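You operate a simulated robot arm through the tools that you are given. There is no shell and no other tool. Be economical: measure what you need, move in short steps, check, and stop when the job is done.

Carry out the task below with a simulated robot arm. There is one attempt and no reset: what you move stays moved.

JOB
Set one brass eyelet in the lot 22 swatch.
Fine: hang it in the retain rack after.

The check looks at the end state, three seconds after you hand in, the way a careful person would. Anything else that was tipped, shoved, dropped, spilled or broken makes it a failure.

ROBOT AND FRAMES
A 7-joint arm with a two-finger parallel gripper, fixed in place. Base frame: the origin is at the foot of the arm, x ahead of it, y to its left, z up. Readings come in m, degrees, newtons and seconds.
With the tool pointing down near the work surface it reaches from about 0.22 to 0.58 m from the base axis. Its first joint turns from -66.0 to 66.0 degrees. Payload 2.5 kg.
Tool frame: the origin (TCP) lies between the finger pads and is the grasp point; the fingertips stand 0.023 m ahead of it; z points along the fingers, y is the line along which they close. Largest opening 0.094 m; finger width 0.038, thickness 0.01; the body of the gripper, 0.054 by 0.096 m, starts 0.039 m behind the TCP.
Orientation is told as [roll, pitch, yaw] about the base's x, y, z axes, in that order, counted from this pose: with the fingers straight down and closing along the base's y, the tool's x points along the base's -x, its y along +y and its z along -z.

CONTROLS
- The arm moves only by the tool send_rows. Its argument "targets" is a list that holds one entry, the list of rows, each a list of 7 numbers: the turn, a rotation vector about the base's x, y, z in degrees, then the shift along the base's x, y, z in m, then the opening in per cent of the stroke, from 0 (shut) to 100 (fully open). In form: [[[rx, ry, rz, dx, dy, dz, grip], ...]]. A call has 1 to 10 rows; each row shifts and turns the commanded pose from where the row before left it. Rows are played at 5 a second. More than 0.05 m and 8.6 degrees between two rows, or a gripper value outside its range, and nothing of the call is played. Where a pose cannot be reached the arm comes as near as it can. A force on the tool above 60 N (or 10 N above the force at the start of the call, whichever is more), or a blocked arm, ends the call early, and 0.2 s more pass. The fingers move at their own pace (about 0.108 m/s each) and stop on an object; they squeeze with about 29 N. The grip force told is the motor's: it shows also when the fingers shut on nothing. Time passes only in rows, and 0.2 s behind the last, so rows that do not move let the fingers close. The reply holds the time, the measured pose of the TCP, the force on the tool along the base axes, the opening and the grip force, in the units named above and with some noise.
- Cameras (640 x 400 px; columns grow to the right, rows downward): "scene" is fixed at [0.1183, -0.4131, 0.533]; the picture's right is [0.81, -0.59, 0.00], its down [-0.39, -0.54, -0.75] and it looks along [0.44, 0.60, -0.66] (base axes); focal length 214 px, centre (320, 200). "wrist" rides on the gripper at [-0.039, 0, -0.044] in the tool frame; the picture's right is [0.00, -1.00, 0.00], its down [0.97, 0.00, -0.24] and it looks along [0.24, 0.00, 0.97] (tool axes); focal length 218 px, centre (320, 200).
- grab_frame(camera): a new picture of that camera. The clock stands still meanwhile.
- probe_pixels(camera, pixels): for up to 12 pixels [column, row] of the newest picture of that camera ("zoom" is the newest enlarged one), the place [x, y, z] in the base frame of the surface seen there, good to about 0.002 m. The clock stands still meanwhile.
- close_up(camera, box): a new picture of the part [left, top, right, bottom] of that camera's present view, enlarged. The clock stands still meanwhile.
- close_job(): hands the job in; it is judged then, once.

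Work in short steps. Measure before you move; look again where a grasp or a placing could have gone wrong, and mend it. You have 80 turns and 34 pictures in all, those below and enlarged ones among them. Open the gripper and draw the arm clear of the work before you hand the job in, unless the task says otherwise; then end with one line.

The tools are called after ">>>" as name(argument=value, ...) on one line, values as JSON. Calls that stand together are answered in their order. send_rows: Moves the arm, as the interface text tells. Its arguments: {"type":"object","properties":{"targets":{"type":"array","items":{"type":"array","items":{"type":"array","items":{"type":"number"}}}}},"required":["targets"]} The other tools are called the same way: grab_frame (camera) takes a picture; probe_pixels (camera, pixels) gives the place of the surface under pixels of a picture; close_up (camera, box) takes an enlarged picture of a part of a camera's view; close_job () hands the job in.

At the start:

```text
time: 0.0
tool_pos: [0.365, -0.1552, 0.3607]
tool_rot: [0.0, 0.1, -0.1]
contact_force: [0.8, -0.2, 0.8]
gripper_width: 0.094
gripper_force: 0.2
```

scene: 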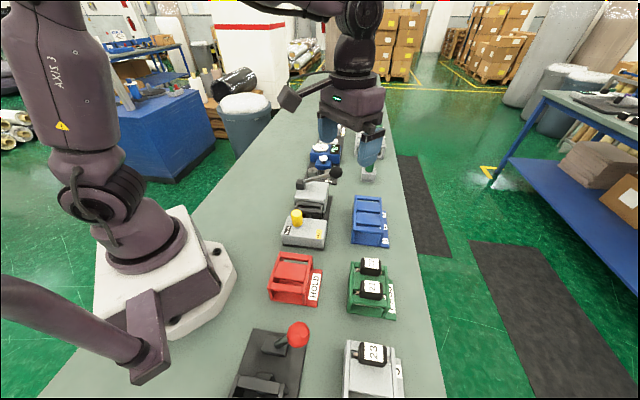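
wrist: 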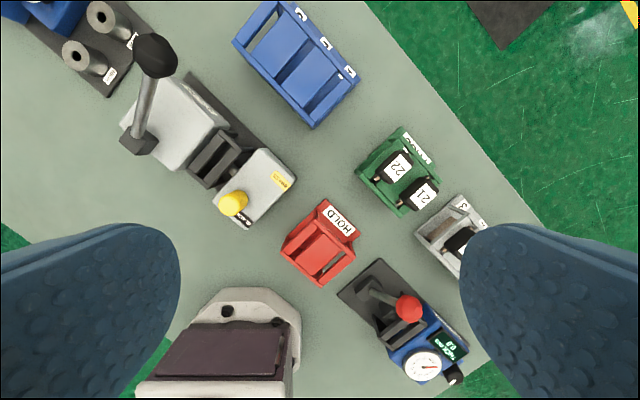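

The wrist view shows a press with black lever at about (150,90), a green rack with swatches 22 and 21 at (400,170), a blue rack at (295,60), and a red HOLD rack. I'll enlarge the areas to read the labels.

>>> close_up(camera="wrist", box=[0, 0, 320, 230])

>>> close_up(camera="wrist", box=[270, 110, 510, 290])

>>> close_up(camera="scene", box=[240, 120, 420, 260])

```text
1.74 times, centred on (160, 115) of wrist
```

zoom: 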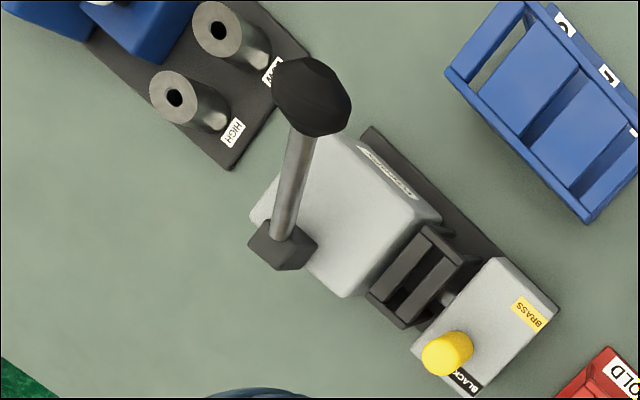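

```text
2.22 times, centred on (390, 200) of wrist
```

zoom: 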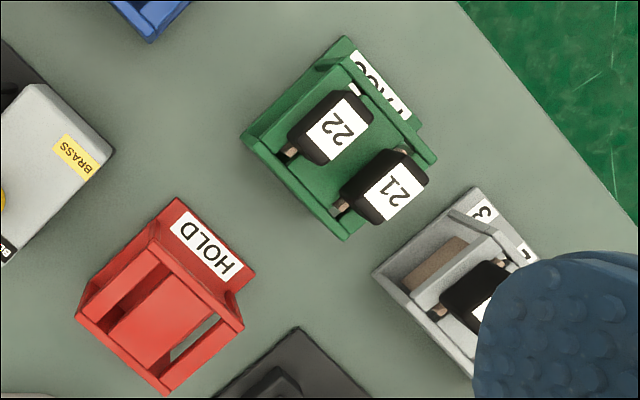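

```text
2.86 times, centred on (330, 190) of scene
```

zoom: 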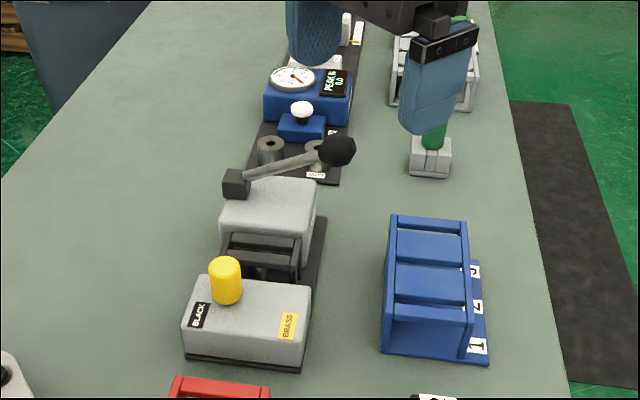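

Press parts are visible: lever, die slot, and a yellow selector standing by BLACK. I shift the arm to +y to see the far devices and racks.

>>> send_rows(targets=[[[0, 0, 0, 0, 0.05, 0.01, 100], [0, 0, 0, 0, 0.05, 0.01, 100], [0, 0, 0, 0, 0.05, 0, 100], [0, 0, 0, 0, 0.05, 0, 100], [0, 0, 0, 0, 0.05, 0, 100], [0, 0, 0, 0, 0.05, 0, 100]]])

>>> grab_frame(camera="wrist")

>>> grab_frame(camera="scene")

```text
refused: row 1 steps farther than a row can; nothing moved
```

```text
28 pictures are left
```

wrist: 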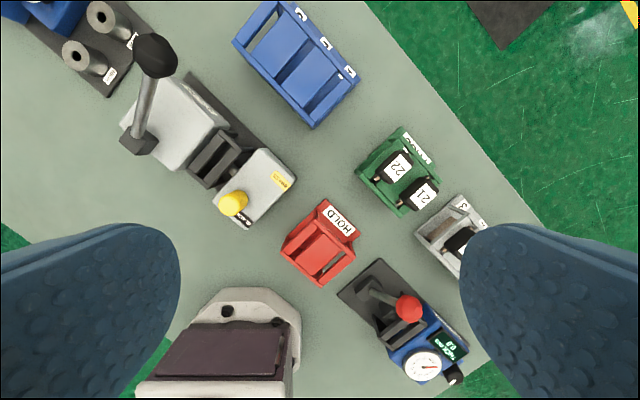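

```text
27 pictures are left
```

scene: 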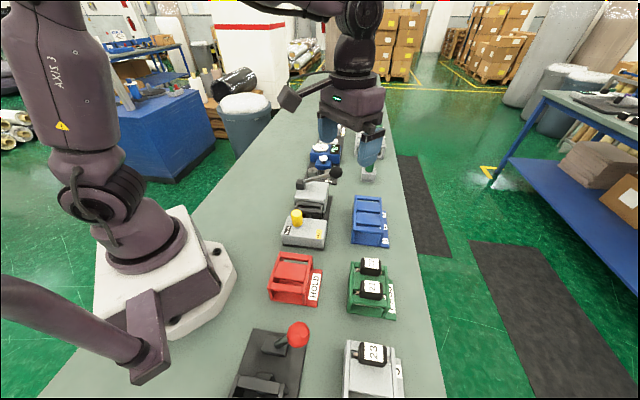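

The combined step exceeded 0.05 m, so I repeat with shorter steps.

>>> send_rows(targets=[[[0, 0, 0, 0, 0.045, 0.01, 100], [0, 0, 0, 0, 0.045, 0.01, 100], [0, 0, 0, 0, 0.045, 0, 100], [0, 0, 0, 0, 0.045, 0, 100], [0, 0, 0, 0, 0.045, 0, 100], [0, 0, 0, 0, 0.045, 0, 100], [0, 0, 0, 0, 0.0, 0, 100]]])

```text
time: 1.6
tool_pos: [0.3655, 0.1143, 0.3796]
tool_rot: [0.0, 0.0, 0.0]
contact_force: [-0.4, -0.1, -0.4]
gripper_width: 0.0939
gripper_force: 0.0
```

Arrived at y = 0.114; I photograph the far end.

>>> grab_frame(camera="wrist")

>>> close_up(camera="scene", box=[220, 220, 420, 400])

```text
26 pictures are left
```

wrist: 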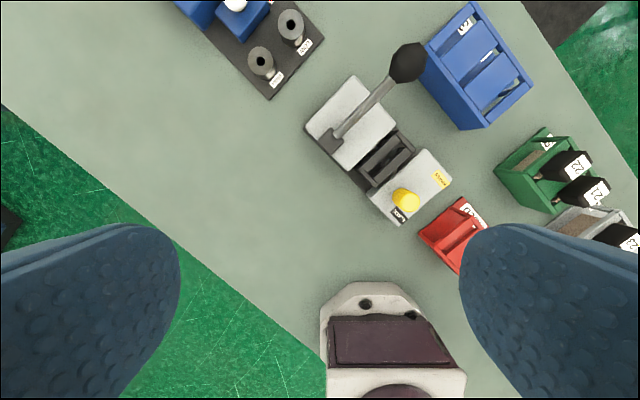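

```text
2.22 times, centred on (320, 310) of scene
```

zoom: 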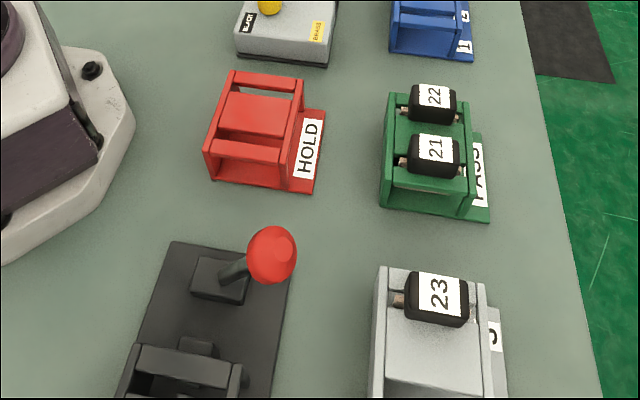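

The green rack reads PASS and the red one HOLD; the gray one holds 23. I zoom on the remaining labels (blue rack at (480,65), and the far area of the scene).

>>> close_up(camera="scene", box=[270, 90, 410, 180])

>>> close_up(camera="wrist", box=[290, 0, 550, 230])

```text
4.44 times, centred on (340, 135) of scene
```

zoom: 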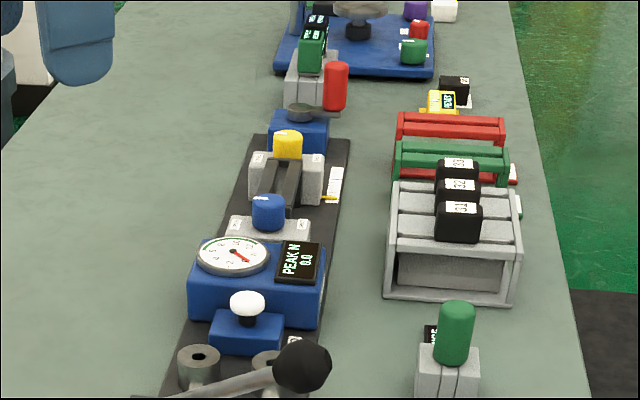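

```text
1.74 times, centred on (420, 115) of wrist
```

zoom: 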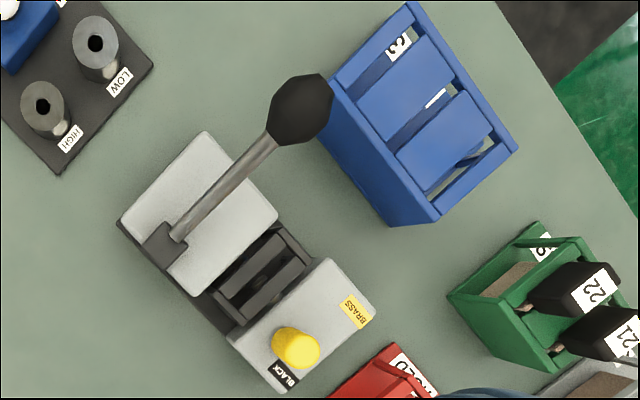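

The blue rack has numbered slots 1–3, and is empty. No RETAIN label seen yet; I go to the near end, looking down over the gray rack and gauge device.

>>> send_rows(targets=[[[0, 0, 0, 0, -0.045, 0, 100], [0, 0, 0, 0, -0.045, 0, 100], [0, 0, 0, 0, -0.045, 0, 100], [0, 0, 0, 0, -0.045, 0, 100], [0, 0, 0, 0, -0.045, 0, 100], [0, 0, 0, 0, -0.045, 0, 100], [0, 0, 0, 0, -0.045, 0, 100], [0, 0, 0, 0, -0.045, 0, 100], [0, 0, 0, -0.03, -0.03, 0, 100], [0, 0, 0, 0, 0, 0, 100]]])

>>> grab_frame(camera="wrist")

```text
time: 3.8
tool_pos: [0.3344, -0.2746, 0.3815]
tool_rot: [0.0, 0.0, 0.0]
contact_force: [-0.5, -0.7, -0.8]
gripper_width: 0.0943
gripper_force: 0.2
```

```text
22 pictures are left
```

wrist: 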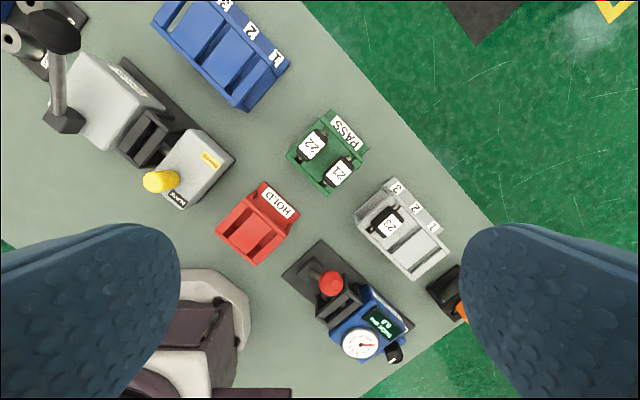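

Both blue and gray racks have slots 1–3; there's a further dark object at (450,295). I enlarge these.

>>> close_up(camera="wrist", box=[270, 160, 480, 370])

>>> close_up(camera="wrist", box=[40, 0, 300, 220])

```text
1.90 times, centred on (375, 265) of wrist
```

zoom: 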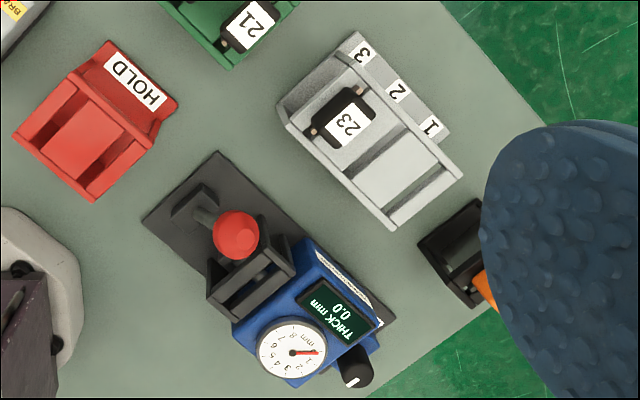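

```text
1.82 times, centred on (170, 110) of wrist
```

zoom: 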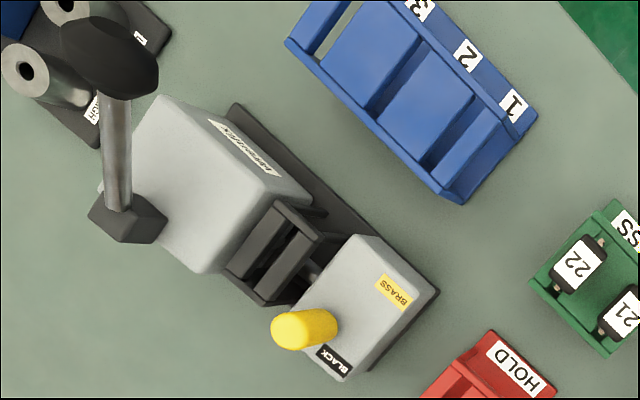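

The near device is a thickness gauge. I move a bit more to see the black/orange object at (485,275), in case it carries rack labels.

>>> send_rows(targets=[[[0, 0, 0, -0.03, -0.035, 0, 100], [0, 0, 0, -0.03, -0.035, 0, 100], [0, 0, 0, -0.03, -0.035, 0, 100], [0, 0, 0, 0, 0, 0, 100]]])

>>> grab_frame(camera="wrist")

```text
time: 4.8
tool_pos: [0.2448, -0.3818, 0.38]
tool_rot: [-0.1, 0.0, 0.0]
contact_force: [0.2, 1.0, -0.8]
gripper_width: 0.094
gripper_force: 0.1
```

```text
19 pictures are left
```

wrist: 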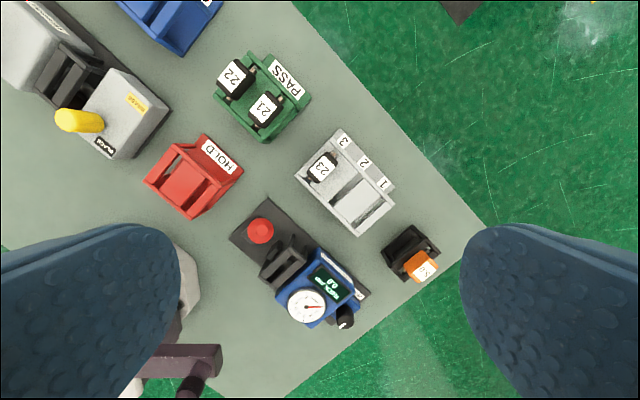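

The orange item is just a 3.0 reference block. I probe key places: swatches, rack, yellow knob, BRASS and BLACK labels, HOLD.

>>> probe_pixels(camera="wrist", pixels=[[234, 77], [264, 107], [287, 79], [137, 103], [104, 147], [67, 120], [128, 130], [180, 25], [215, 155], [320, 168], [344, 142], [364, 162]])

```text
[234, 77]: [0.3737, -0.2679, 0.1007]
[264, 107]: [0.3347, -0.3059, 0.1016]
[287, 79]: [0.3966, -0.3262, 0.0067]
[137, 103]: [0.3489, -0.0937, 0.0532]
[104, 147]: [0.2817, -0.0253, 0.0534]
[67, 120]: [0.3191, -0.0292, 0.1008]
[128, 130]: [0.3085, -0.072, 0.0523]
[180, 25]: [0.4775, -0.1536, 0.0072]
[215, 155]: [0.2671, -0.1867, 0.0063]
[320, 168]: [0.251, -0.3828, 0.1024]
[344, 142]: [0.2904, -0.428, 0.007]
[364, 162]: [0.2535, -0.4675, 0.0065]
```

I go over the press for a detailed look at selector, slot and lever.

>>> send_rows(targets=[[[0, 0, 0, 0.025, 0.042, 0, 100], [0, 0, 0, 0.025, 0.042, 0, 100], [0, 0, 0, 0.025, 0.042, 0, 100], [0, 0, 0, 0.025, 0.042, 0, 100], [0, 0, 0, 0.025, 0.042, 0, 100], [0, 0, 0, 0.025, 0.042, 0, 100], [0, 0, 0, 0.02, 0.042, 0, 100], [0, 0, 0, 0.02, 0.042, 0, 100], [0, 0, 0, 0.01, 0.01, -0.03, 100], [0, 0, 0, 0, 0, 0, 100]]])

>>> grab_frame(camera="wrist")

```text
time: 7.0
tool_pos: [0.4443, -0.0333, 0.3508]
tool_rot: [0.0, 0.0, 0.0]
contact_force: [0.9, 0.2, -0.4]
gripper_width: 0.0939
gripper_force: 0.0
```

```text
18 pictures are left
```

wrist: 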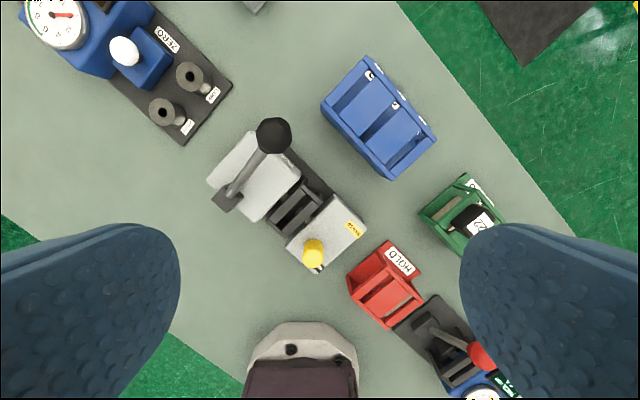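

The press fills (205–370, 115–275); I enlarge it and probe its parts.

>>> close_up(camera="wrist", box=[200, 110, 380, 280])

>>> close_up(camera="scene", box=[270, 160, 400, 255])

>>> probe_pixels(camera="wrist", pixels=[[273, 133], [232, 190], [226, 202], [313, 245], [352, 230], [319, 269], [367, 232], [325, 196], [287, 240], [300, 207], [286, 206], [307, 187]])

```text
2.35 times, centred on (290, 195) of wrist
```

zoom: 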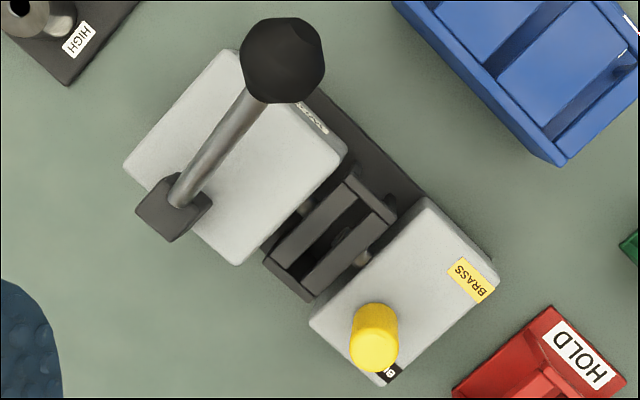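

```text
4.21 times, centred on (335, 208) of scene
```

zoom: 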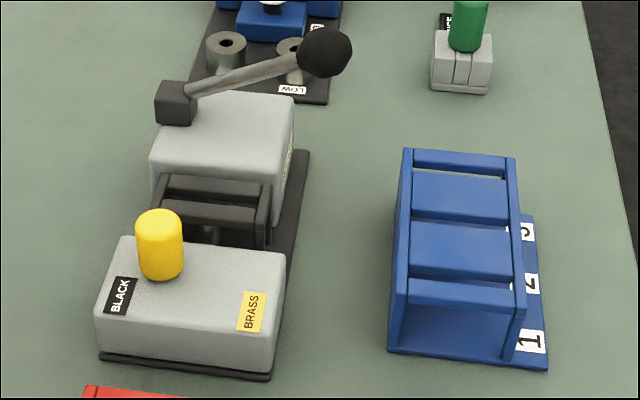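

```text
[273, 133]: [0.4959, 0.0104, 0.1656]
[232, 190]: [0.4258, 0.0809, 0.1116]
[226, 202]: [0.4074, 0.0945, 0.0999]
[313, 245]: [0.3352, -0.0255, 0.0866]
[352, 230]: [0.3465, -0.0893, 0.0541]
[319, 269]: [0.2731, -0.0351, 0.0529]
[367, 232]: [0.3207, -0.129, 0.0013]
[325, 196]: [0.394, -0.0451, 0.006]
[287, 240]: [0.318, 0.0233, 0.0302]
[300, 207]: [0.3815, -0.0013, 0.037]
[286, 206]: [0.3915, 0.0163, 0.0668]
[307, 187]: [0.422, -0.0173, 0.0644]
```

The selector (yellow knob ~(0.32,-0.03), top z 0.10) stands on the BLACK side; the lever knob is at (0.496,0.010,0.166). Now I look closely at the PASS rack, turning the wrist by 45° at the same time.

>>> send_rows(targets=[[[0, 0, 7.5, -0.01, -0.04, 0, 100], [0, 0, 7.5, -0.01, -0.04, 0, 100], [0, 0, 7.5, -0.01, -0.04, 0, 100], [0, 0, 7.5, -0.01, -0.04, 0, 100], [0, 0, 7.5, -0.01, -0.04, 0, 100], [0, 0, 7.5, 0, -0.03, -0.02, 100], [0, 0, 0, 0, 0, -0.04, 100], [0, 0, 0, 0, 0, -0.03, 100], [0, 0, 0, 0, 0, 0, 100]]])

>>> grab_frame(camera="wrist")

```text
time: 9.0
tool_pos: [0.3948, -0.2648, 0.2588]
tool_rot: [0.0, 0.0, 45.0]
contact_force: [-0.3, 0.2, 0.6]
gripper_width: 0.0939
gripper_force: 0.2
```

```text
15 pictures are left
```

wrist: 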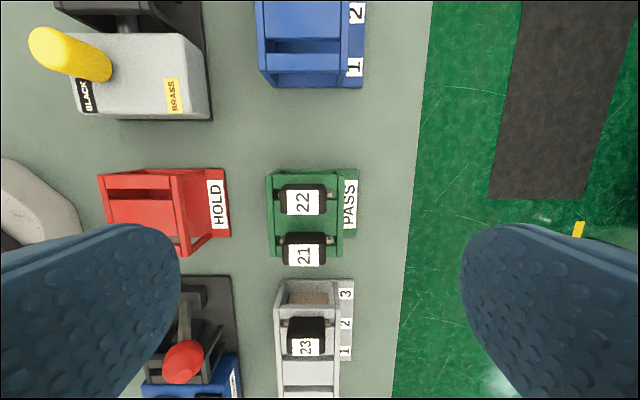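

Aligned at 45°, swatch 22 is at (303,200). I zoom on it for precise probing.

>>> close_up(camera="wrist", box=[250, 150, 380, 280])

>>> probe_pixels(camera="wrist", pixels=[[281, 195], [324, 195], [303, 187], [303, 212], [277, 206], [330, 193], [272, 220], [337, 220], [303, 226], [347, 60], [355, 66], [355, 12]])

```text
3.08 times, centred on (315, 215) of wrist
```

zoom: 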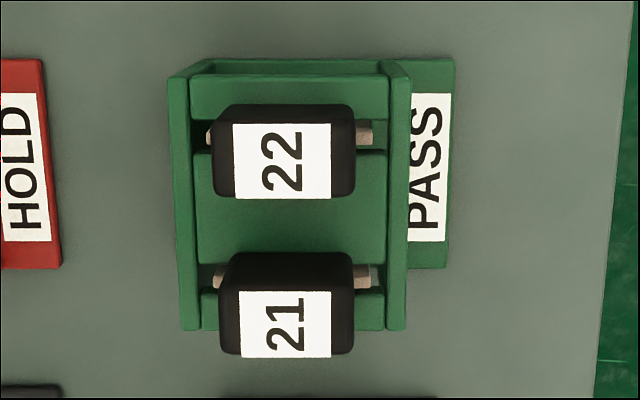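

```text
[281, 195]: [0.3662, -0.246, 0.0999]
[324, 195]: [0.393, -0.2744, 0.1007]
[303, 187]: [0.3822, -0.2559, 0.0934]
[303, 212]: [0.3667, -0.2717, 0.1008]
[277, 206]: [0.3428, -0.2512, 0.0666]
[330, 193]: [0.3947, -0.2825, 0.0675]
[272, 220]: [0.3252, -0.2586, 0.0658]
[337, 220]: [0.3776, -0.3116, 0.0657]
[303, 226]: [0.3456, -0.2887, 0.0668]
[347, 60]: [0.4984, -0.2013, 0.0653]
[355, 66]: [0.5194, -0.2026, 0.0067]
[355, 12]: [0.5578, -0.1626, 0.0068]
```

Rack rail top is z 0.066, like the press frame; head 22's centre is ≈(0.375,-0.265), top 0.101. Next I probe the yellow knob (45,45)–(108,75) and block corners for the selector push.

>>> probe_pixels(camera="wrist", pixels=[[45, 48], [38, 42], [60, 40], [50, 60], [90, 62], [85, 95], [172, 95], [75, 112], [210, 110], [185, 36], [105, 85], [150, 75]])

```text
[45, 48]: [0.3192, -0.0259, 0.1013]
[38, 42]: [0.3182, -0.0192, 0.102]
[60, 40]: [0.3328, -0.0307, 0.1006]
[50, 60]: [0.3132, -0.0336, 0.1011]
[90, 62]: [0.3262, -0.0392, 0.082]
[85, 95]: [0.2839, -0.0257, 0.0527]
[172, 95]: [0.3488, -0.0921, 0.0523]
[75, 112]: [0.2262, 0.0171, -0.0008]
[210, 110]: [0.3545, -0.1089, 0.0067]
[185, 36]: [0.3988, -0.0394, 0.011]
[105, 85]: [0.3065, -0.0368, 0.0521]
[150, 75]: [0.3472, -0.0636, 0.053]
```

Knob centre ≈(0.321,-0.028); mirrored position past the block middle is ~36 mm along w=(0.707,-0.707). I bring the shut fingers to the BLACK side of the knob, staying high first.

>>> send_rows(targets=[[[0, 0, 0, -0.0145, 0.0377, 0, 50], [0, 0, 0, -0.0145, 0.0377, 0, 0], [0, 0, 0, -0.0145, 0.0377, 0, 0], [0, 0, 0, -0.0145, 0.0377, 0, 0], [0, 0, 0, -0.0145, 0.0377, 0, 0], [0, 0, 0, -0.0145, 0.0377, 0, 0], [0, 0, 0, -0.0144, 0.0379, 0, 0], [0, 0, 0, 0, 0, -0.045, 0], [0, 0, 0, 0, 0, -0.045, 0], [0, 0, 0, 0, 0, 0, 0]]])

>>> close_up(camera="scene", box=[230, 160, 390, 280])

```text
time: 11.2
tool_pos: [0.2923, -0.0011, 0.1698]
tool_rot: [0.0, 0.1, 45.0]
contact_force: [-0.1, 0.4, 0.2]
gripper_width: 0.0
gripper_force: 29.2
```

```text
3.33 times, centred on (310, 220) of scene
```

zoom: 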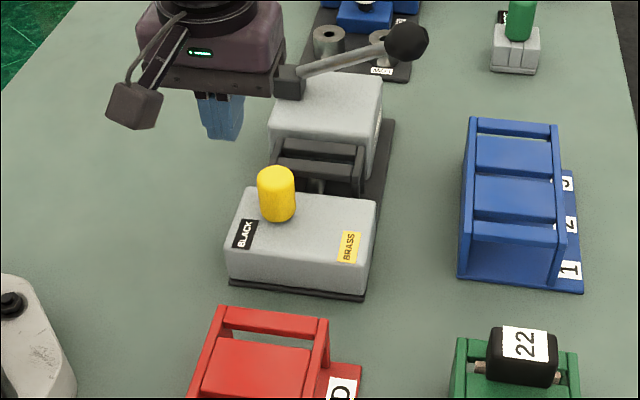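

The shut fingers are left of the knob with clear space. I lower to z 0.088 and push gently towards BRASS.

>>> send_rows(targets=[[[0, 0, 0, 0, 0, -0.041, 0], [0, 0, 0, 0, 0, -0.041, 0], [0, 0, 0, 0.007, -0.007, 0, 0], [0, 0, 0, 0.005, -0.005, 0, 0], [0, 0, 0, 0.005, -0.005, 0, 0], [0, 0, 0, 0.004, -0.004, 0, 0], [0, 0, 0, 0.004, -0.004, 0, 0], [0, 0, 0, 0.004, -0.004, 0, 0], [0, 0, 0, 0, 0, 0, 0]]])

>>> grab_frame(camera="scene")

```text
time: 13.2
tool_pos: [0.3217, -0.0305, 0.0875]
tool_rot: [0.0, 0.0, 45.0]
contact_force: [-0.1, 1.7, 0.5]
gripper_width: 0.0
gripper_force: 28.8
```

```text
12 pictures are left
```

scene: 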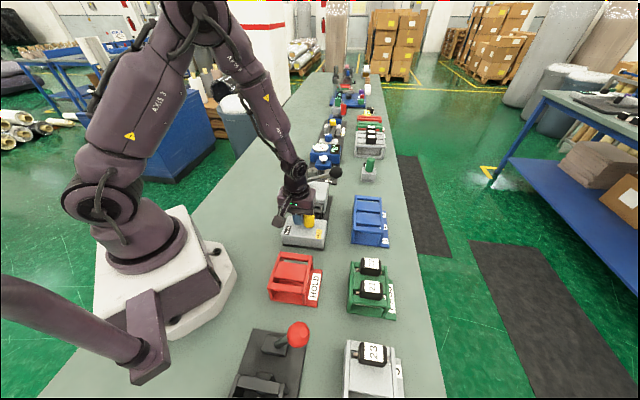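

The knob now sits at (309,221), so it slides. I continue in small steps until a stop is felt.

>>> send_rows(targets=[[[0, 0, 0, 0.002, -0.002, 0, 0], [0, 0, 0, 0.002, -0.002, 0, 0], [0, 0, 0, 0.002, -0.002, 0, 0], [0, 0, 0, 0.002, -0.002, 0, 0], [0, 0, 0, 0.001, -0.001, 0, 0], [0, 0, 0, 0, 0, 0, 0]]])

```text
time: 14.6
tool_pos: [0.3292, -0.0372, 0.0877]
tool_rot: [0.4, 0.2, 45.1]
contact_force: [-26.9, 18.6, 21.9]
gripper_width: 0.0
gripper_force: 29.0
```

A stop at a≈0.26 (knob ≈0.281), matching the mirrored position. I back off, raise, and check.

>>> send_rows(targets=[[[0, 0, 0, -0.009, 0.009, 0, 0], [0, 0, 0, -0.012, 0.012, 0, 0], [0, 0, 0, 0, 0, 0.045, 0], [0, 0, 0, 0, 0, 0.045, 0], [0, 0, 0, 0, 0, 0.045, 0], [0, 0, 0, 0, 0, 0.045, 0], [0, 0, 0, 0.03, -0.03, 0, 100], [0, 0, 0, 0.03, -0.03, 0, 100], [0, 0, 0, 0.03, -0.03, 0, 100], [0, 0, 0, 0, 0, 0, 100]]])

>>> grab_frame(camera="wrist")

```text
time: 16.8
tool_pos: [0.3985, -0.11, 0.2689]
tool_rot: [0.0, 0.0, 44.9]
contact_force: [0.1, 0.1, 0.6]
gripper_width: 0.0941
gripper_force: 0.0
```

```text
11 pictures are left
```

wrist: 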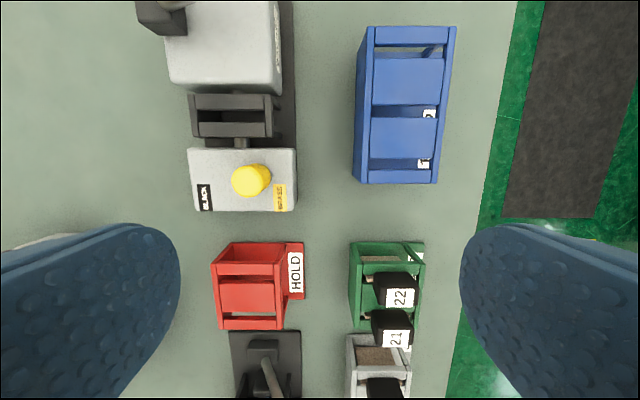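

The knob is now toward BRASS at (250,180). I probe it, the press jaw (rows 95–140), and the blue rack's slot 2 gap.

>>> close_up(camera="wrist", box=[160, 10, 480, 220])

>>> probe_pixels(camera="wrist", pixels=[[250, 185], [205, 197], [280, 197], [232, 99], [232, 107], [232, 114], [232, 122], [232, 131], [193, 125], [270, 125], [192, 88], [275, 86]])

>>> probe_pixels(camera="wrist", pixels=[[402, 60], [402, 80], [402, 103], [402, 108], [402, 112], [402, 118], [402, 154], [402, 178], [362, 110], [436, 113], [370, 100], [400, 35]])

```text
1.90 times, centred on (320, 115) of wrist
```

zoom: 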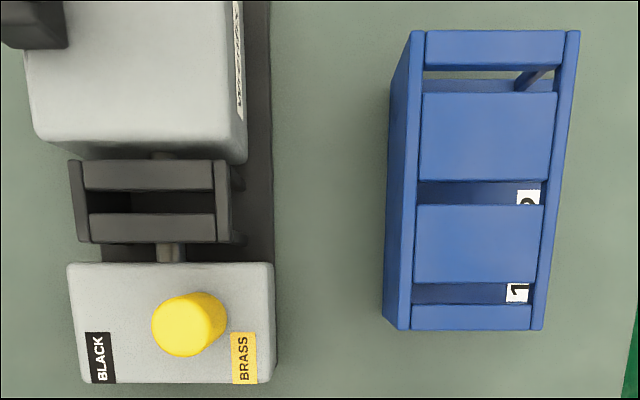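

```text
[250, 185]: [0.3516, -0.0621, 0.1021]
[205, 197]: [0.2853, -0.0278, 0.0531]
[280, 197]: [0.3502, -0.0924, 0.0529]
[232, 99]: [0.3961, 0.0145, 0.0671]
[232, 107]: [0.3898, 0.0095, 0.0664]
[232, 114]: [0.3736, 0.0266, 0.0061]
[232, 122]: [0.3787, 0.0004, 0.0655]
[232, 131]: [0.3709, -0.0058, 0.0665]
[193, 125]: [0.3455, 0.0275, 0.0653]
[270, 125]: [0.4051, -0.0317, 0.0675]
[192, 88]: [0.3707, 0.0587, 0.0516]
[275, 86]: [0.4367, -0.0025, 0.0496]
```

```text
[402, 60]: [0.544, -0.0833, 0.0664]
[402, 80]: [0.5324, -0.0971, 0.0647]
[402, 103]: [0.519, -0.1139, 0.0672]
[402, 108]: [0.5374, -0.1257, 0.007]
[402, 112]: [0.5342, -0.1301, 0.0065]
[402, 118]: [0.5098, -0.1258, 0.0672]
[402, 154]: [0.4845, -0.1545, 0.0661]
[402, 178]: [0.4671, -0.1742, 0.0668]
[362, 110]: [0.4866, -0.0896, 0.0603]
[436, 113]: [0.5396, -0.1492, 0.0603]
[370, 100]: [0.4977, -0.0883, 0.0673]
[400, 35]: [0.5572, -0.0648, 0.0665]
```

Selector is on BRASS. Press slot centre ≈ a 0.266, b −0.275; blue slot 2 ≈ a 0.4505, b −0.278. I move above swatch 22 and take a closer look before grasping.

>>> send_rows(targets=[[[0, 0, 0, -0.0063, -0.0386, 0, 80], [0, 0, 0, -0.0063, -0.0386, 0, 80], [0, 0, 0, -0.0063, -0.0386, 0, 80], [0, 0, 0, -0.0063, -0.0386, 0, 80], [0, 0, 0, 0, 0, -0.04, 80], [0, 0, 0, 0, 0, -0.04, 80], [0, 0, 0, 0, 0, 0, 80]]])

>>> grab_frame(camera="wrist")

```text
time: 18.4
tool_pos: [0.3758, -0.2624, 0.1887]
tool_rot: [0.1, 0.0, 44.9]
contact_force: [0.8, 1.0, -0.1]
gripper_width: 0.0755
gripper_force: 0.1
```

```text
9 pictures are left
```

wrist: 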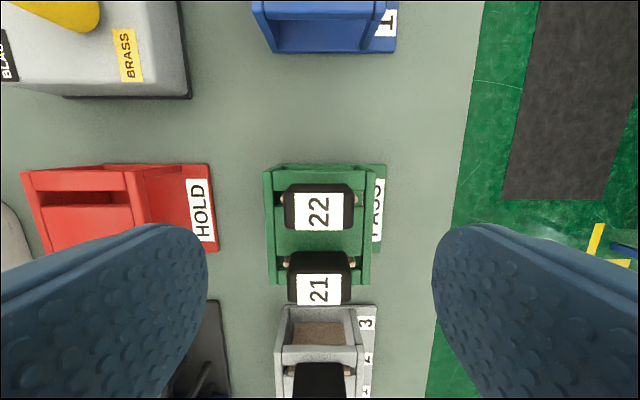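

Swatch 22 is centred at (319,207) between the open fingers. I zoom and probe the head edges and the slot rails.

>>> close_up(camera="wrist", box=[255, 155, 385, 245])

>>> probe_pixels(camera="wrist", pixels=[[319, 187], [319, 191], [319, 194], [319, 198], [319, 226], [319, 229], [288, 207], [350, 207], [281, 203], [360, 199], [319, 176], [319, 245]])

```text
4.44 times, centred on (320, 200) of wrist
```

zoom: 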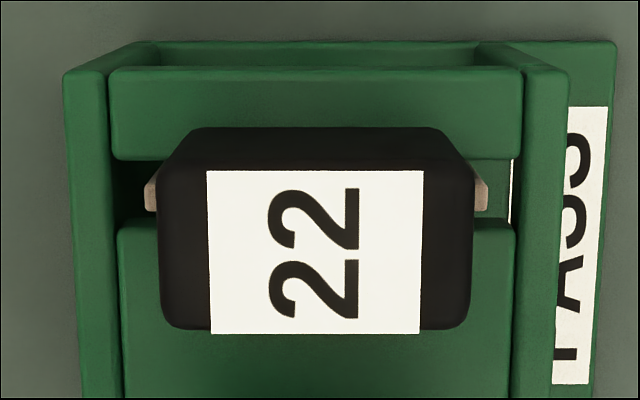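

```text
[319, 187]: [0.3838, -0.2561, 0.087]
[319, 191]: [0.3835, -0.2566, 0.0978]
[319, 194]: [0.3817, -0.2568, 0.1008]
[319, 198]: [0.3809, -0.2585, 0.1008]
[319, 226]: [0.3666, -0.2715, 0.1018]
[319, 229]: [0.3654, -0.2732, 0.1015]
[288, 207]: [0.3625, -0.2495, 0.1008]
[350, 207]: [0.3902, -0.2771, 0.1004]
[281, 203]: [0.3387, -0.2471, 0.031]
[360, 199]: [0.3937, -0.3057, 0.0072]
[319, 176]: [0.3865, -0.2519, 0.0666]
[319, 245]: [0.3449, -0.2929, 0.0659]
```

Head centre (0.3747,-0.2647), thickness 25 mm, sitting centred in its slot. I descend to z≈0.095 (fingertips 6 mm above the rails) and close.

>>> send_rows(targets=[[[0, 0, 0, -0.0011, -0.0023, -0.03, 80], [0, 0, 0, 0, 0, -0.03, 80], [0, 0, 0, 0, 0, -0.02, 80], [0, 0, 0, 0, 0, -0.0135, 80], [0, 0, 0, 0, 0, 0, 80], [0, 0, 0, 0, 0, 0, 45], [0, 0, 0, 0, 0, 0, 30], [0, 0, 0, 0, 0, 0, 30], [0, 0, 0, 0, 0, 0, 30]]])

```text
time: 20.4
tool_pos: [0.3732, -0.2637, 0.0956]
tool_rot: [-0.1, 0.1, 45.0]
contact_force: [-0.6, -0.2, 1.0]
gripper_width: 0.0452
gripper_force: 28.8
```

Gripped the head at 45 mm width with 29 N. I lift straight up 0.1 m.

>>> send_rows(targets=[[[0, 0, 0, 0, 0, 0.015, 30], [0, 0, 0, 0, 0, 0.03, 30], [0, 0, 0, 0, 0, 0.035, 30], [0, 0, 0, 0, 0, 0.035, 30], [0, 0, 0, 0, 0, 0, 30]]])

>>> grab_frame(camera="scene")

```text
time: 21.6
tool_pos: [0.3714, -0.2649, 0.2097]
tool_rot: [0.0, 0.1, 45.0]
contact_force: [0.2, -1.0, -0.7]
gripper_width: 0.0453
gripper_force: 29.3
```

```text
7 pictures are left
```

scene: 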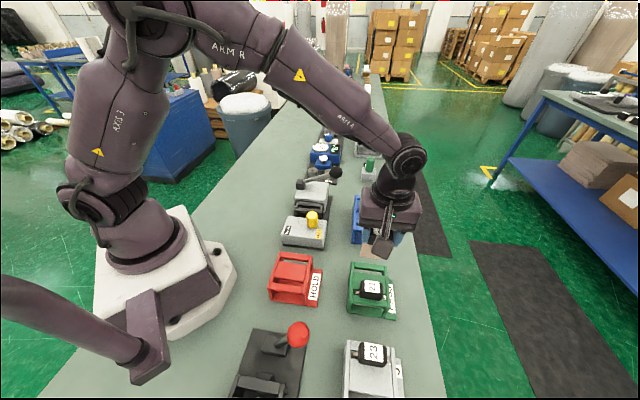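

The swatch is lifted with its board at (372,248); 21 undisturbed. I carry it at this height to above the press slot (Δ≈+0.009,+0.270).

>>> send_rows(targets=[[[0, 0, 0, 0.0014, 0.03, 0, 30], [0, 0, 0, 0.0014, 0.045, 0, 30], [0, 0, 0, 0.0014, 0.045, 0, 30], [0, 0, 0, 0.0014, 0.045, 0, 30], [0, 0, 0, 0.0014, 0.045, 0, 30], [0, 0, 0, 0.0016, 0.04, 0, 30], [0, 0, 0, 0, 0.0203, 0, 30], [0, 0, 0, 0, 0, -0.035, 30], [0, 0, 0, 0, 0, 0, 30]]])

>>> grab_frame(camera="wrist")

```text
time: 23.6
tool_pos: [0.3821, 0.0064, 0.1725]
tool_rot: [0.0, 0.0, 45.0]
contact_force: [-0.2, -0.1, 0.0]
gripper_width: 0.0449
gripper_force: 28.6
```

```text
6 pictures are left
```

wrist: 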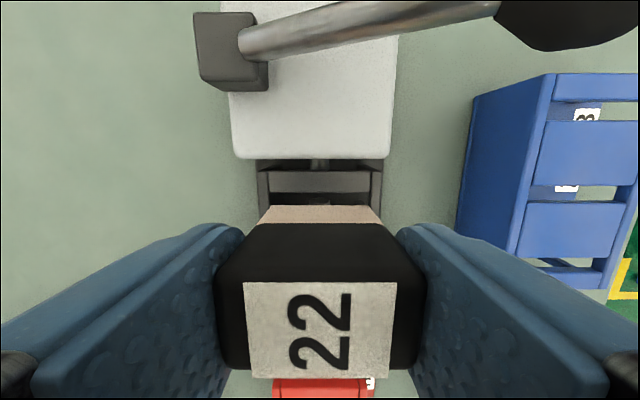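

The board (row 205) is centred with the frame at column 320. I probe board bottom and jaw bar edges to verify the fore-aft alignment.

>>> probe_pixels(camera="wrist", pixels=[[320, 208], [320, 215], [272, 210], [367, 210], [300, 175], [300, 185], [300, 192], [300, 200], [345, 200], [264, 190], [378, 190], [310, 100]])

```text
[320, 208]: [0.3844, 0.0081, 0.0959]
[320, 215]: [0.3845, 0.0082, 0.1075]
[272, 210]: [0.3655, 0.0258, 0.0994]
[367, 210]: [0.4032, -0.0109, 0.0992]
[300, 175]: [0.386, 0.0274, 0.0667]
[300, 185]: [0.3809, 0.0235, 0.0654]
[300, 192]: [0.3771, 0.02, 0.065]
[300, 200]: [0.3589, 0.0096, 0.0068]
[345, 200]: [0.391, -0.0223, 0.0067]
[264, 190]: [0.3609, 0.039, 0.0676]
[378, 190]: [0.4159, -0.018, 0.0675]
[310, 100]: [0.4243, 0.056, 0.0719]
```

Board back face b≈−0.2775 lies within the gap (−0.280…−0.2685), and lateral centring is within 1 mm. I lower into the slot gently.

>>> send_rows(targets=[[[0, 0, 0, 0, 0, -0.015, 30], [0, 0, 0, 0, 0, -0.015, 30], [0, 0, 0, 0, 0, -0.015, 30], [0, 0, 0, 0, 0, -0.015, 30], [0, 0, 0, 0, 0, -0.012, 30], [0, 0, 0, 0, 0, 0, 30]]])

```text
time: 25.0
tool_pos: [0.3826, 0.0048, 0.1022]
tool_rot: [0.0, 0.0, 44.9]
contact_force: [0.2, 0.3, 0.2]
gripper_width: 0.0453
gripper_force: 29.4
```

No contact so far at z 0.102; I go down the last millimetres in small steps.

>>> send_rows(targets=[[[0, 0, 0, 0, 0, -0.003, 30], [0, 0, 0, 0, 0, -0.002, 30], [0, 0, 0, 0, 0, -0.001, 30], [0, 0, 0, 0, 0, 0, 30]]])

```text
time: 26.0
tool_pos: [0.3822, 0.0055, 0.0968]
tool_rot: [0.1, 0.0, 45.0]
contact_force: [-0.5, 0.2, 0.2]
gripper_width: 0.0449
gripper_force: 28.8
```

>>> send_rows(targets=[[[0, 0, 0, 0, 0, -0.001, 30], [0, 0, 0, 0, 0, -0.001, 30], [0, 0, 0, 0, 0, -0.001, 30], [0, 0, 0, 0, 0, 0, 30]]])

```text
time: 27.0
tool_pos: [0.3826, 0.0061, 0.0947]
tool_rot: [0.1, 0.1, 45.0]
contact_force: [-10.9, 0.0, 27.7]
gripper_width: 0.0452
gripper_force: 29.1
```

Seated: 28 N upward at z 0.0947. I relieve 1 mm, open, rise.

>>> send_rows(targets=[[[0, 0, 0, 0, 0, 0.0015, 30], [0, 0, 0, 0, 0, 0, 75], [0, 0, 0, 0, 0, 0, 75], [0, 0, 0, 0, 0, 0.02, 75], [0, 0, 0, 0, 0, 0.04, 75], [0, 0, 0, 0, 0, 0.045, 75], [0, 0, 0, 0, 0, 0.045, 75], [0, 0, 0, 0, 0, 0, 75]]])

>>> grab_frame(camera="wrist")

```text
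time: 28.8
tool_pos: [0.3831, 0.0069, 0.246]
tool_rot: [0.0, 0.1, 45.1]
contact_force: [-0.4, 0.6, 0.4]
gripper_width: 0.0707
gripper_force: 0.1
```

```text
5 pictures are left
```

wrist: 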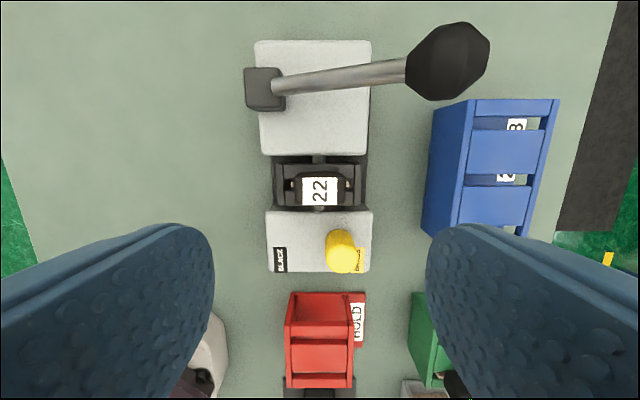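

Swatch 22 stands in the jaw. Now I probe the lever: pivot (265,88), rod, knob (447,60).

>>> probe_pixels(camera="wrist", pixels=[[447, 60], [415, 60], [485, 60], [447, 28], [447, 95], [300, 83], [360, 75], [400, 70], [262, 78], [280, 78], [366, 100], [464, 120]])

```text
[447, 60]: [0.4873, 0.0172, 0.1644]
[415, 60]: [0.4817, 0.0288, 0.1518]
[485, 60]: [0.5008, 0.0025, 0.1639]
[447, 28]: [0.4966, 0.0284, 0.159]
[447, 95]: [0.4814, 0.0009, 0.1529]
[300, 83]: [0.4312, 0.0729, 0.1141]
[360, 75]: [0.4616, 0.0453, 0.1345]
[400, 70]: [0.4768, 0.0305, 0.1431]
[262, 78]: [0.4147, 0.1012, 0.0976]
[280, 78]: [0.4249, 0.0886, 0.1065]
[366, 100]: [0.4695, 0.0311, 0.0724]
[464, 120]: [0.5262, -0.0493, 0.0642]
```

Knob centre ≈(0.495,0.008), top ≈0.168, pivot ≈(0.418,0.092,0.10): the lever swings down about the pivot. I place shut fingers above the knob.

>>> send_rows(targets=[[[0, 0, 0, 0.0375, 0.0004, 0, 0], [0, 0, 0, 0.0375, 0.0004, 0, 0], [0, 0, 0, 0.0375, 0.0005, 0, 0], [0, 0, 0, 0, 0, -0.02, 0], [0, 0, 0, 0, 0, -0.02, 0], [0, 0, 0, 0, 0, 0, 0]]])

```text
time: 30.2
tool_pos: [0.4939, 0.0073, 0.2042]
tool_rot: [-0.1, -0.1, 45.1]
contact_force: [0.7, 0.0, 0.2]
gripper_width: 0.0001
gripper_force: 28.9
```

Positioned 1–2 cm above the knob; I press down along the arc in small steps.

>>> send_rows(targets=[[[0, 0, 0, 0.0, 0.0, -0.01, 0], [0, 0, 0, 0.001, -0.001, -0.006, 0], [0, 0, 0, 0.001, -0.001, -0.006, 0], [0, 0, 0, 0.001, -0.001, -0.006, 0], [0, 0, 0, 0.001, -0.001, -0.006, 0], [0, 0, 0, 0, 0, 0, 0]]])

```text
time: 31.6
tool_pos: [0.4994, 0.0021, 0.1716]
tool_rot: [-0.3, 0.0, 44.9]
contact_force: [9.6, -8.9, 8.9]
gripper_width: 0.0
gripper_force: 29.1
```

The lever yields with ~9 N of resistance. I continue down.

>>> send_rows(targets=[[[0, 0, 0, 0.001, -0.001, -0.006, 0], [0, 0, 0, 0.001, -0.001, -0.006, 0], [0, 0, 0, 0.0005, -0.0005, -0.006, 0], [0, 0, 0, 0.0, -0.0, -0.006, 0], [0, 0, 0, 0, 0, 0, 0]]])

>>> close_up(camera="scene", box=[250, 130, 400, 250])

```text
time: 32.8
tool_pos: [0.502, 0.0011, 0.1475]
tool_rot: [-0.1, -0.1, 45.0]
contact_force: [0.1, -0.1, 6.7]
gripper_width: 0.0001
gripper_force: 29.2
```

```text
3.33 times, centred on (325, 190) of scene
```

zoom: 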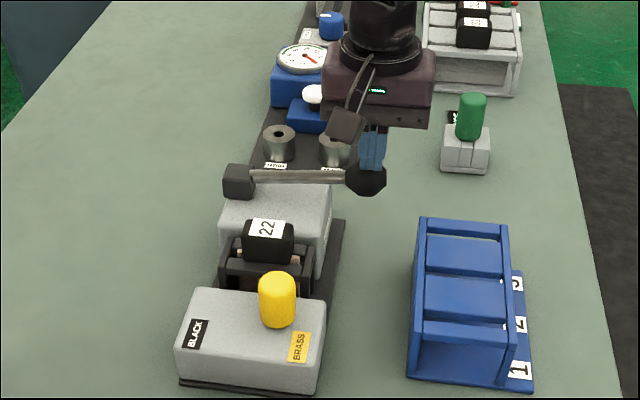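

The lever is about horizontal; still only 7 N. I continue downward to find the end stop.

>>> send_rows(targets=[[[0, 0, 0, 0, 0, -0.005, 0], [0, 0, 0, 0, 0, -0.005, 0], [0, 0, 0, -0.0003, 0.0003, -0.005, 0], [0, 0, 0, -0.0005, 0.0005, -0.005, 0], [0, 0, 0, 0, 0, 0, 0]]])

```text
time: 34.0
tool_pos: [0.5005, 0.0005, 0.1257]
tool_rot: [0.0, 0.0, 45.0]
contact_force: [4.7, -6.5, 8.7]
gripper_width: 0.0
gripper_force: 28.9
```

>>> send_rows(targets=[[[0, 0, 0, -0.0005, 0.0005, -0.004, 0], [0, 0, 0, -0.0005, 0.0005, -0.004, 0], [0, 0, 0, -0.0005, 0.0005, -0.003, 0], [0, 0, 0, -0.0005, 0.0005, -0.003, 0], [0, 0, 0, 0, 0, 0, 0]]])

```text
time: 34.8
tool_pos: [0.5, 0.0015, 0.123]
tool_rot: [-0.2, 0.0, 44.9]
contact_force: [-6.6, -0.7, 12.9]
gripper_width: 0.0
gripper_force: 28.8
stopped in row 4: the force on the tool passed its limit (the readings are from after the stop); the commanded pose is now the measured one
```

End stop reached at z 0.123. I release slowly upward along the arc, then rise and look whether the lever returns and the eyelet is set.

>>> send_rows(targets=[[[0, 0, 0, 0, 0, 0, 0], [0, 0, 0, 0, 0, 0.008, 0], [0, 0, 0, 0, 0, 0.012, 0], [0, 0, 0, -0.001, 0.001, 0.015, 0], [0, 0, 0, -0.001, 0.001, 0.015, 0], [0, 0, 0, 0, 0, 0.02, 0], [0, 0, 0, 0, 0, 0.03, 0], [0, 0, 0, 0, 0, 0.03, 0], [0, 0, 0, 0, 0, 0, 0]]])

>>> close_up(camera="scene", box=[250, 130, 400, 250])

```text
time: 36.8
tool_pos: [0.4986, 0.0023, 0.2514]
tool_rot: [-0.3, 0.0, 45.0]
contact_force: [0.1, 0.5, -0.2]
gripper_width: 0.0
gripper_force: 28.5
```

```text
3.33 times, centred on (325, 190) of scene
```

zoom: 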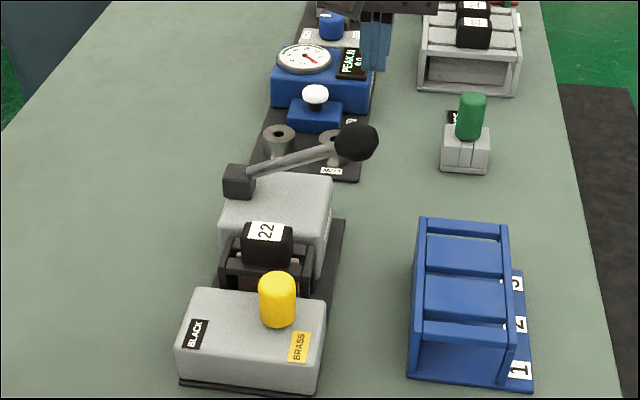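

The lever sprang back; the swatch is still upright. I return over it, open the fingers, and regrasp.

>>> send_rows(targets=[[[0.2, 0, 0, -0.0387, 0.0012, 0, 75], [0, 0, 0, -0.0387, 0.0012, 0, 75], [0, 0, 0, -0.0387, 0.0011, 0, 75], [0, 0, 0, 0, 0, -0.04, 75], [0, 0, 0, 0, 0, -0.04, 75], [0, 0, 0, 0, 0, -0.04, 75], [0, 0, 0, 0, 0, 0, 75]]])

```text
time: 38.4
tool_pos: [0.3815, 0.0067, 0.1317]
tool_rot: [-0.1, -0.2, 44.9]
contact_force: [0.7, 0.1, -0.1]
gripper_width: 0.0706
gripper_force: 0.1
```

Fingers straddle the head; I descend to z 0.096 and close.

>>> send_rows(targets=[[[0, 0, 0, 0, 0, -0.02, 75], [0, 0, 0, 0, 0, -0.0155, 75], [0, 0, 0, 0, 0, 0, 75], [0, 0, 0, 0, 0, 0, 45], [0, 0, 0, 0, 0, 0, 30], [0, 0, 0, 0, 0, 0, 30], [0, 0, 0, 0, 0, 0, 30]]])

```text
time: 40.0
tool_pos: [0.3827, 0.0074, 0.0975]
tool_rot: [-0.1, -0.2, 45.0]
contact_force: [0.2, -0.7, 0.2]
gripper_width: 0.0452
gripper_force: 29.4
```

Gripped at 45 mm. I lift straight up and inspect the eyelet from the scene camera.

>>> send_rows(targets=[[[0, 0, 0, 0, 0, 0.015, 30], [0, 0, 0, 0, 0, 0.03, 30], [0, 0, 0, 0, 0, 0.035, 30], [0, 0, 0, 0, 0, 0.035, 30], [0, 0, 0, 0, 0, 0, 30]]])

>>> close_up(camera="scene", box=[260, 140, 380, 240])

```text
time: 41.2
tool_pos: [0.3823, 0.0075, 0.2123]
tool_rot: [0.0, -0.2, 44.9]
contact_force: [-1.2, -1.1, -0.6]
gripper_width: 0.0452
gripper_force: 28.7
```

```text
4.00 times, centred on (320, 190) of scene
```

zoom: 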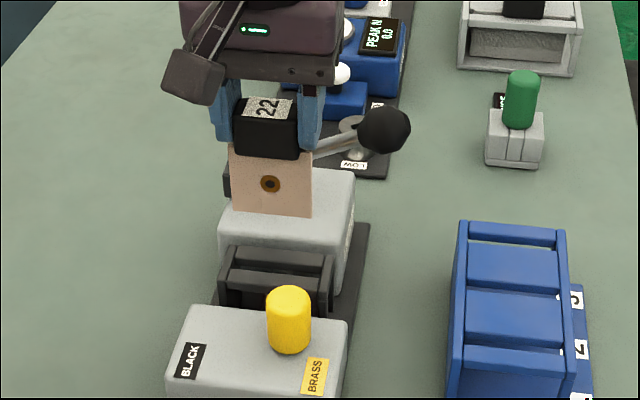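

A brass ring is visible at (270,184) on the board: set properly, so it goes to the retain rack, the empty blue one. I carry it above blue slot 2 (Δ +0.133,-0.129), matching lot 23's slot 3 numbering, and check alignment.

>>> send_rows(targets=[[[0, 0, 0, 0.02662, -0.0257, 0, 30], [0, 0, 0, 0.02662, -0.0257, 0, 30], [0, 0, 0, 0.02662, -0.0257, 0, 30], [0, 0, 0, 0.02662, -0.0257, 0, 30], [0, 0, 0, 0.02662, -0.0257, 0, 30], [0, 0, 0, 0, 0, -0.035, 30], [0, 0, 0, 0, 0, 0, 30]]])

>>> grab_frame(camera="wrist")

```text
time: 42.8
tool_pos: [0.5148, -0.1199, 0.1753]
tool_rot: [-0.1, -0.2, 44.9]
contact_force: [0.5, 0.0, -0.6]
gripper_width: 0.0455
gripper_force: 28.8
```

```text
1 pictures are left
```

wrist: 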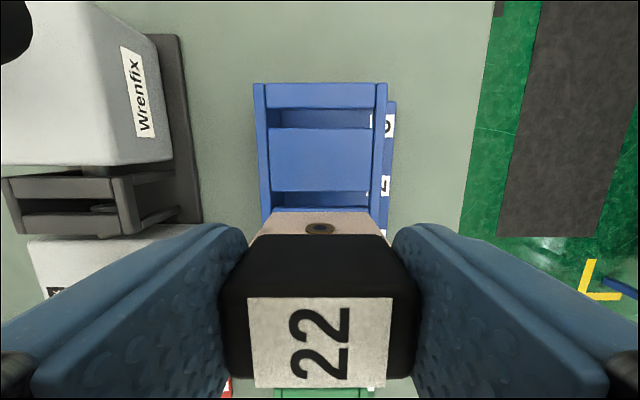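

Lateral alignment good (rack 321, board 320). I probe the plate edge (row ~190), gap and board bottom (row ~213).

>>> probe_pixels(camera="wrist", pixels=[[320, 150], [320, 180], [320, 186], [320, 189], [320, 192], [320, 196], [320, 204], [320, 208], [320, 214], [290, 216], [262, 150], [381, 150]])

```text
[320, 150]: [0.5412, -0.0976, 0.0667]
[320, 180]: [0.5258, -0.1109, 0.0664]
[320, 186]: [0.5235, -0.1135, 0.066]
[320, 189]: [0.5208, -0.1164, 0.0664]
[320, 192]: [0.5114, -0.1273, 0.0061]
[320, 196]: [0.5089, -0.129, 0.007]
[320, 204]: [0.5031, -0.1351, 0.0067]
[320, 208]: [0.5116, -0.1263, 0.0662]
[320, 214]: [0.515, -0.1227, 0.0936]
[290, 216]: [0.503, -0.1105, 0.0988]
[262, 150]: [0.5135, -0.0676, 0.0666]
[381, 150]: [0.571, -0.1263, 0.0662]
```

The board's back face (b −0.2774) should move ~4 mm backward to be centred in the gap (−0.285…−0.273). I correct (+0.0035,+0.0021) and lower most of the way.

>>> send_rows(targets=[[[0, 0, 0, 0.0035, 0.0021, 0, 30], [0, 0, 0, 0, 0, -0.012, 30], [0, 0, 0, 0, 0, -0.012, 30], [0, 0, 0, 0, 0, -0.012, 30], [0, 0, 0, 0, 0, -0.012, 30], [0, 0, 0, 0, 0, -0.012, 30], [0, 0, 0, 0, 0, -0.01, 30], [0, 0, 0, 0, 0, 0, 30]]])

```text
time: 44.6
tool_pos: [0.5182, -0.1178, 0.1057]
tool_rot: [-0.1, -0.2, 44.8]
contact_force: [-1.0, -0.6, -0.6]
gripper_width: 0.0455
gripper_force: 28.9
```

It slid into the slot without contact force. The last millimetres follow slowly.

>>> send_rows(targets=[[[0, 0, 0, 0, 0, -0.003, 30], [0, 0, 0, 0, 0, -0.002, 30], [0, 0, 0, 0, 0, -0.001, 30], [0, 0, 0, 0, 0, -0.001, 30], [0, 0, 0, 0, 0, 0, 30]]])

```text
time: 45.8
tool_pos: [0.5182, -0.1198, 0.099]
tool_rot: [-0.1, -0.2, 44.9]
contact_force: [-0.3, -0.9, -0.3]
gripper_width: 0.0451
gripper_force: 29.2
```

>>> send_rows(targets=[[[0, 0, 0, 0, 0, -0.001, 30], [0, 0, 0, 0, 0, -0.001, 30], [0, 0, 0, 0, 0, 0, 30]]])

```text
time: 46.6
tool_pos: [0.5183, -0.1181, 0.0963]
tool_rot: [-0.1, -0.2, 44.9]
contact_force: [0.2, 0.0, -0.5]
gripper_width: 0.0454
gripper_force: 28.7
```

Still free; another small step until it seats.

>>> send_rows(targets=[[[0, 0, 0, 0, 0, -0.001, 30], [0, 0, 0, 0, 0, -0.001, 30], [0, 0, 0, 0, 0, 0, 30]]])

```text
time: 47.4
tool_pos: [0.5179, -0.119, 0.0962]
tool_rot: [-0.1, -0.2, 45.0]
contact_force: [-4.0, 0.4, 9.6]
gripper_width: 0.0455
gripper_force: 29.4
```

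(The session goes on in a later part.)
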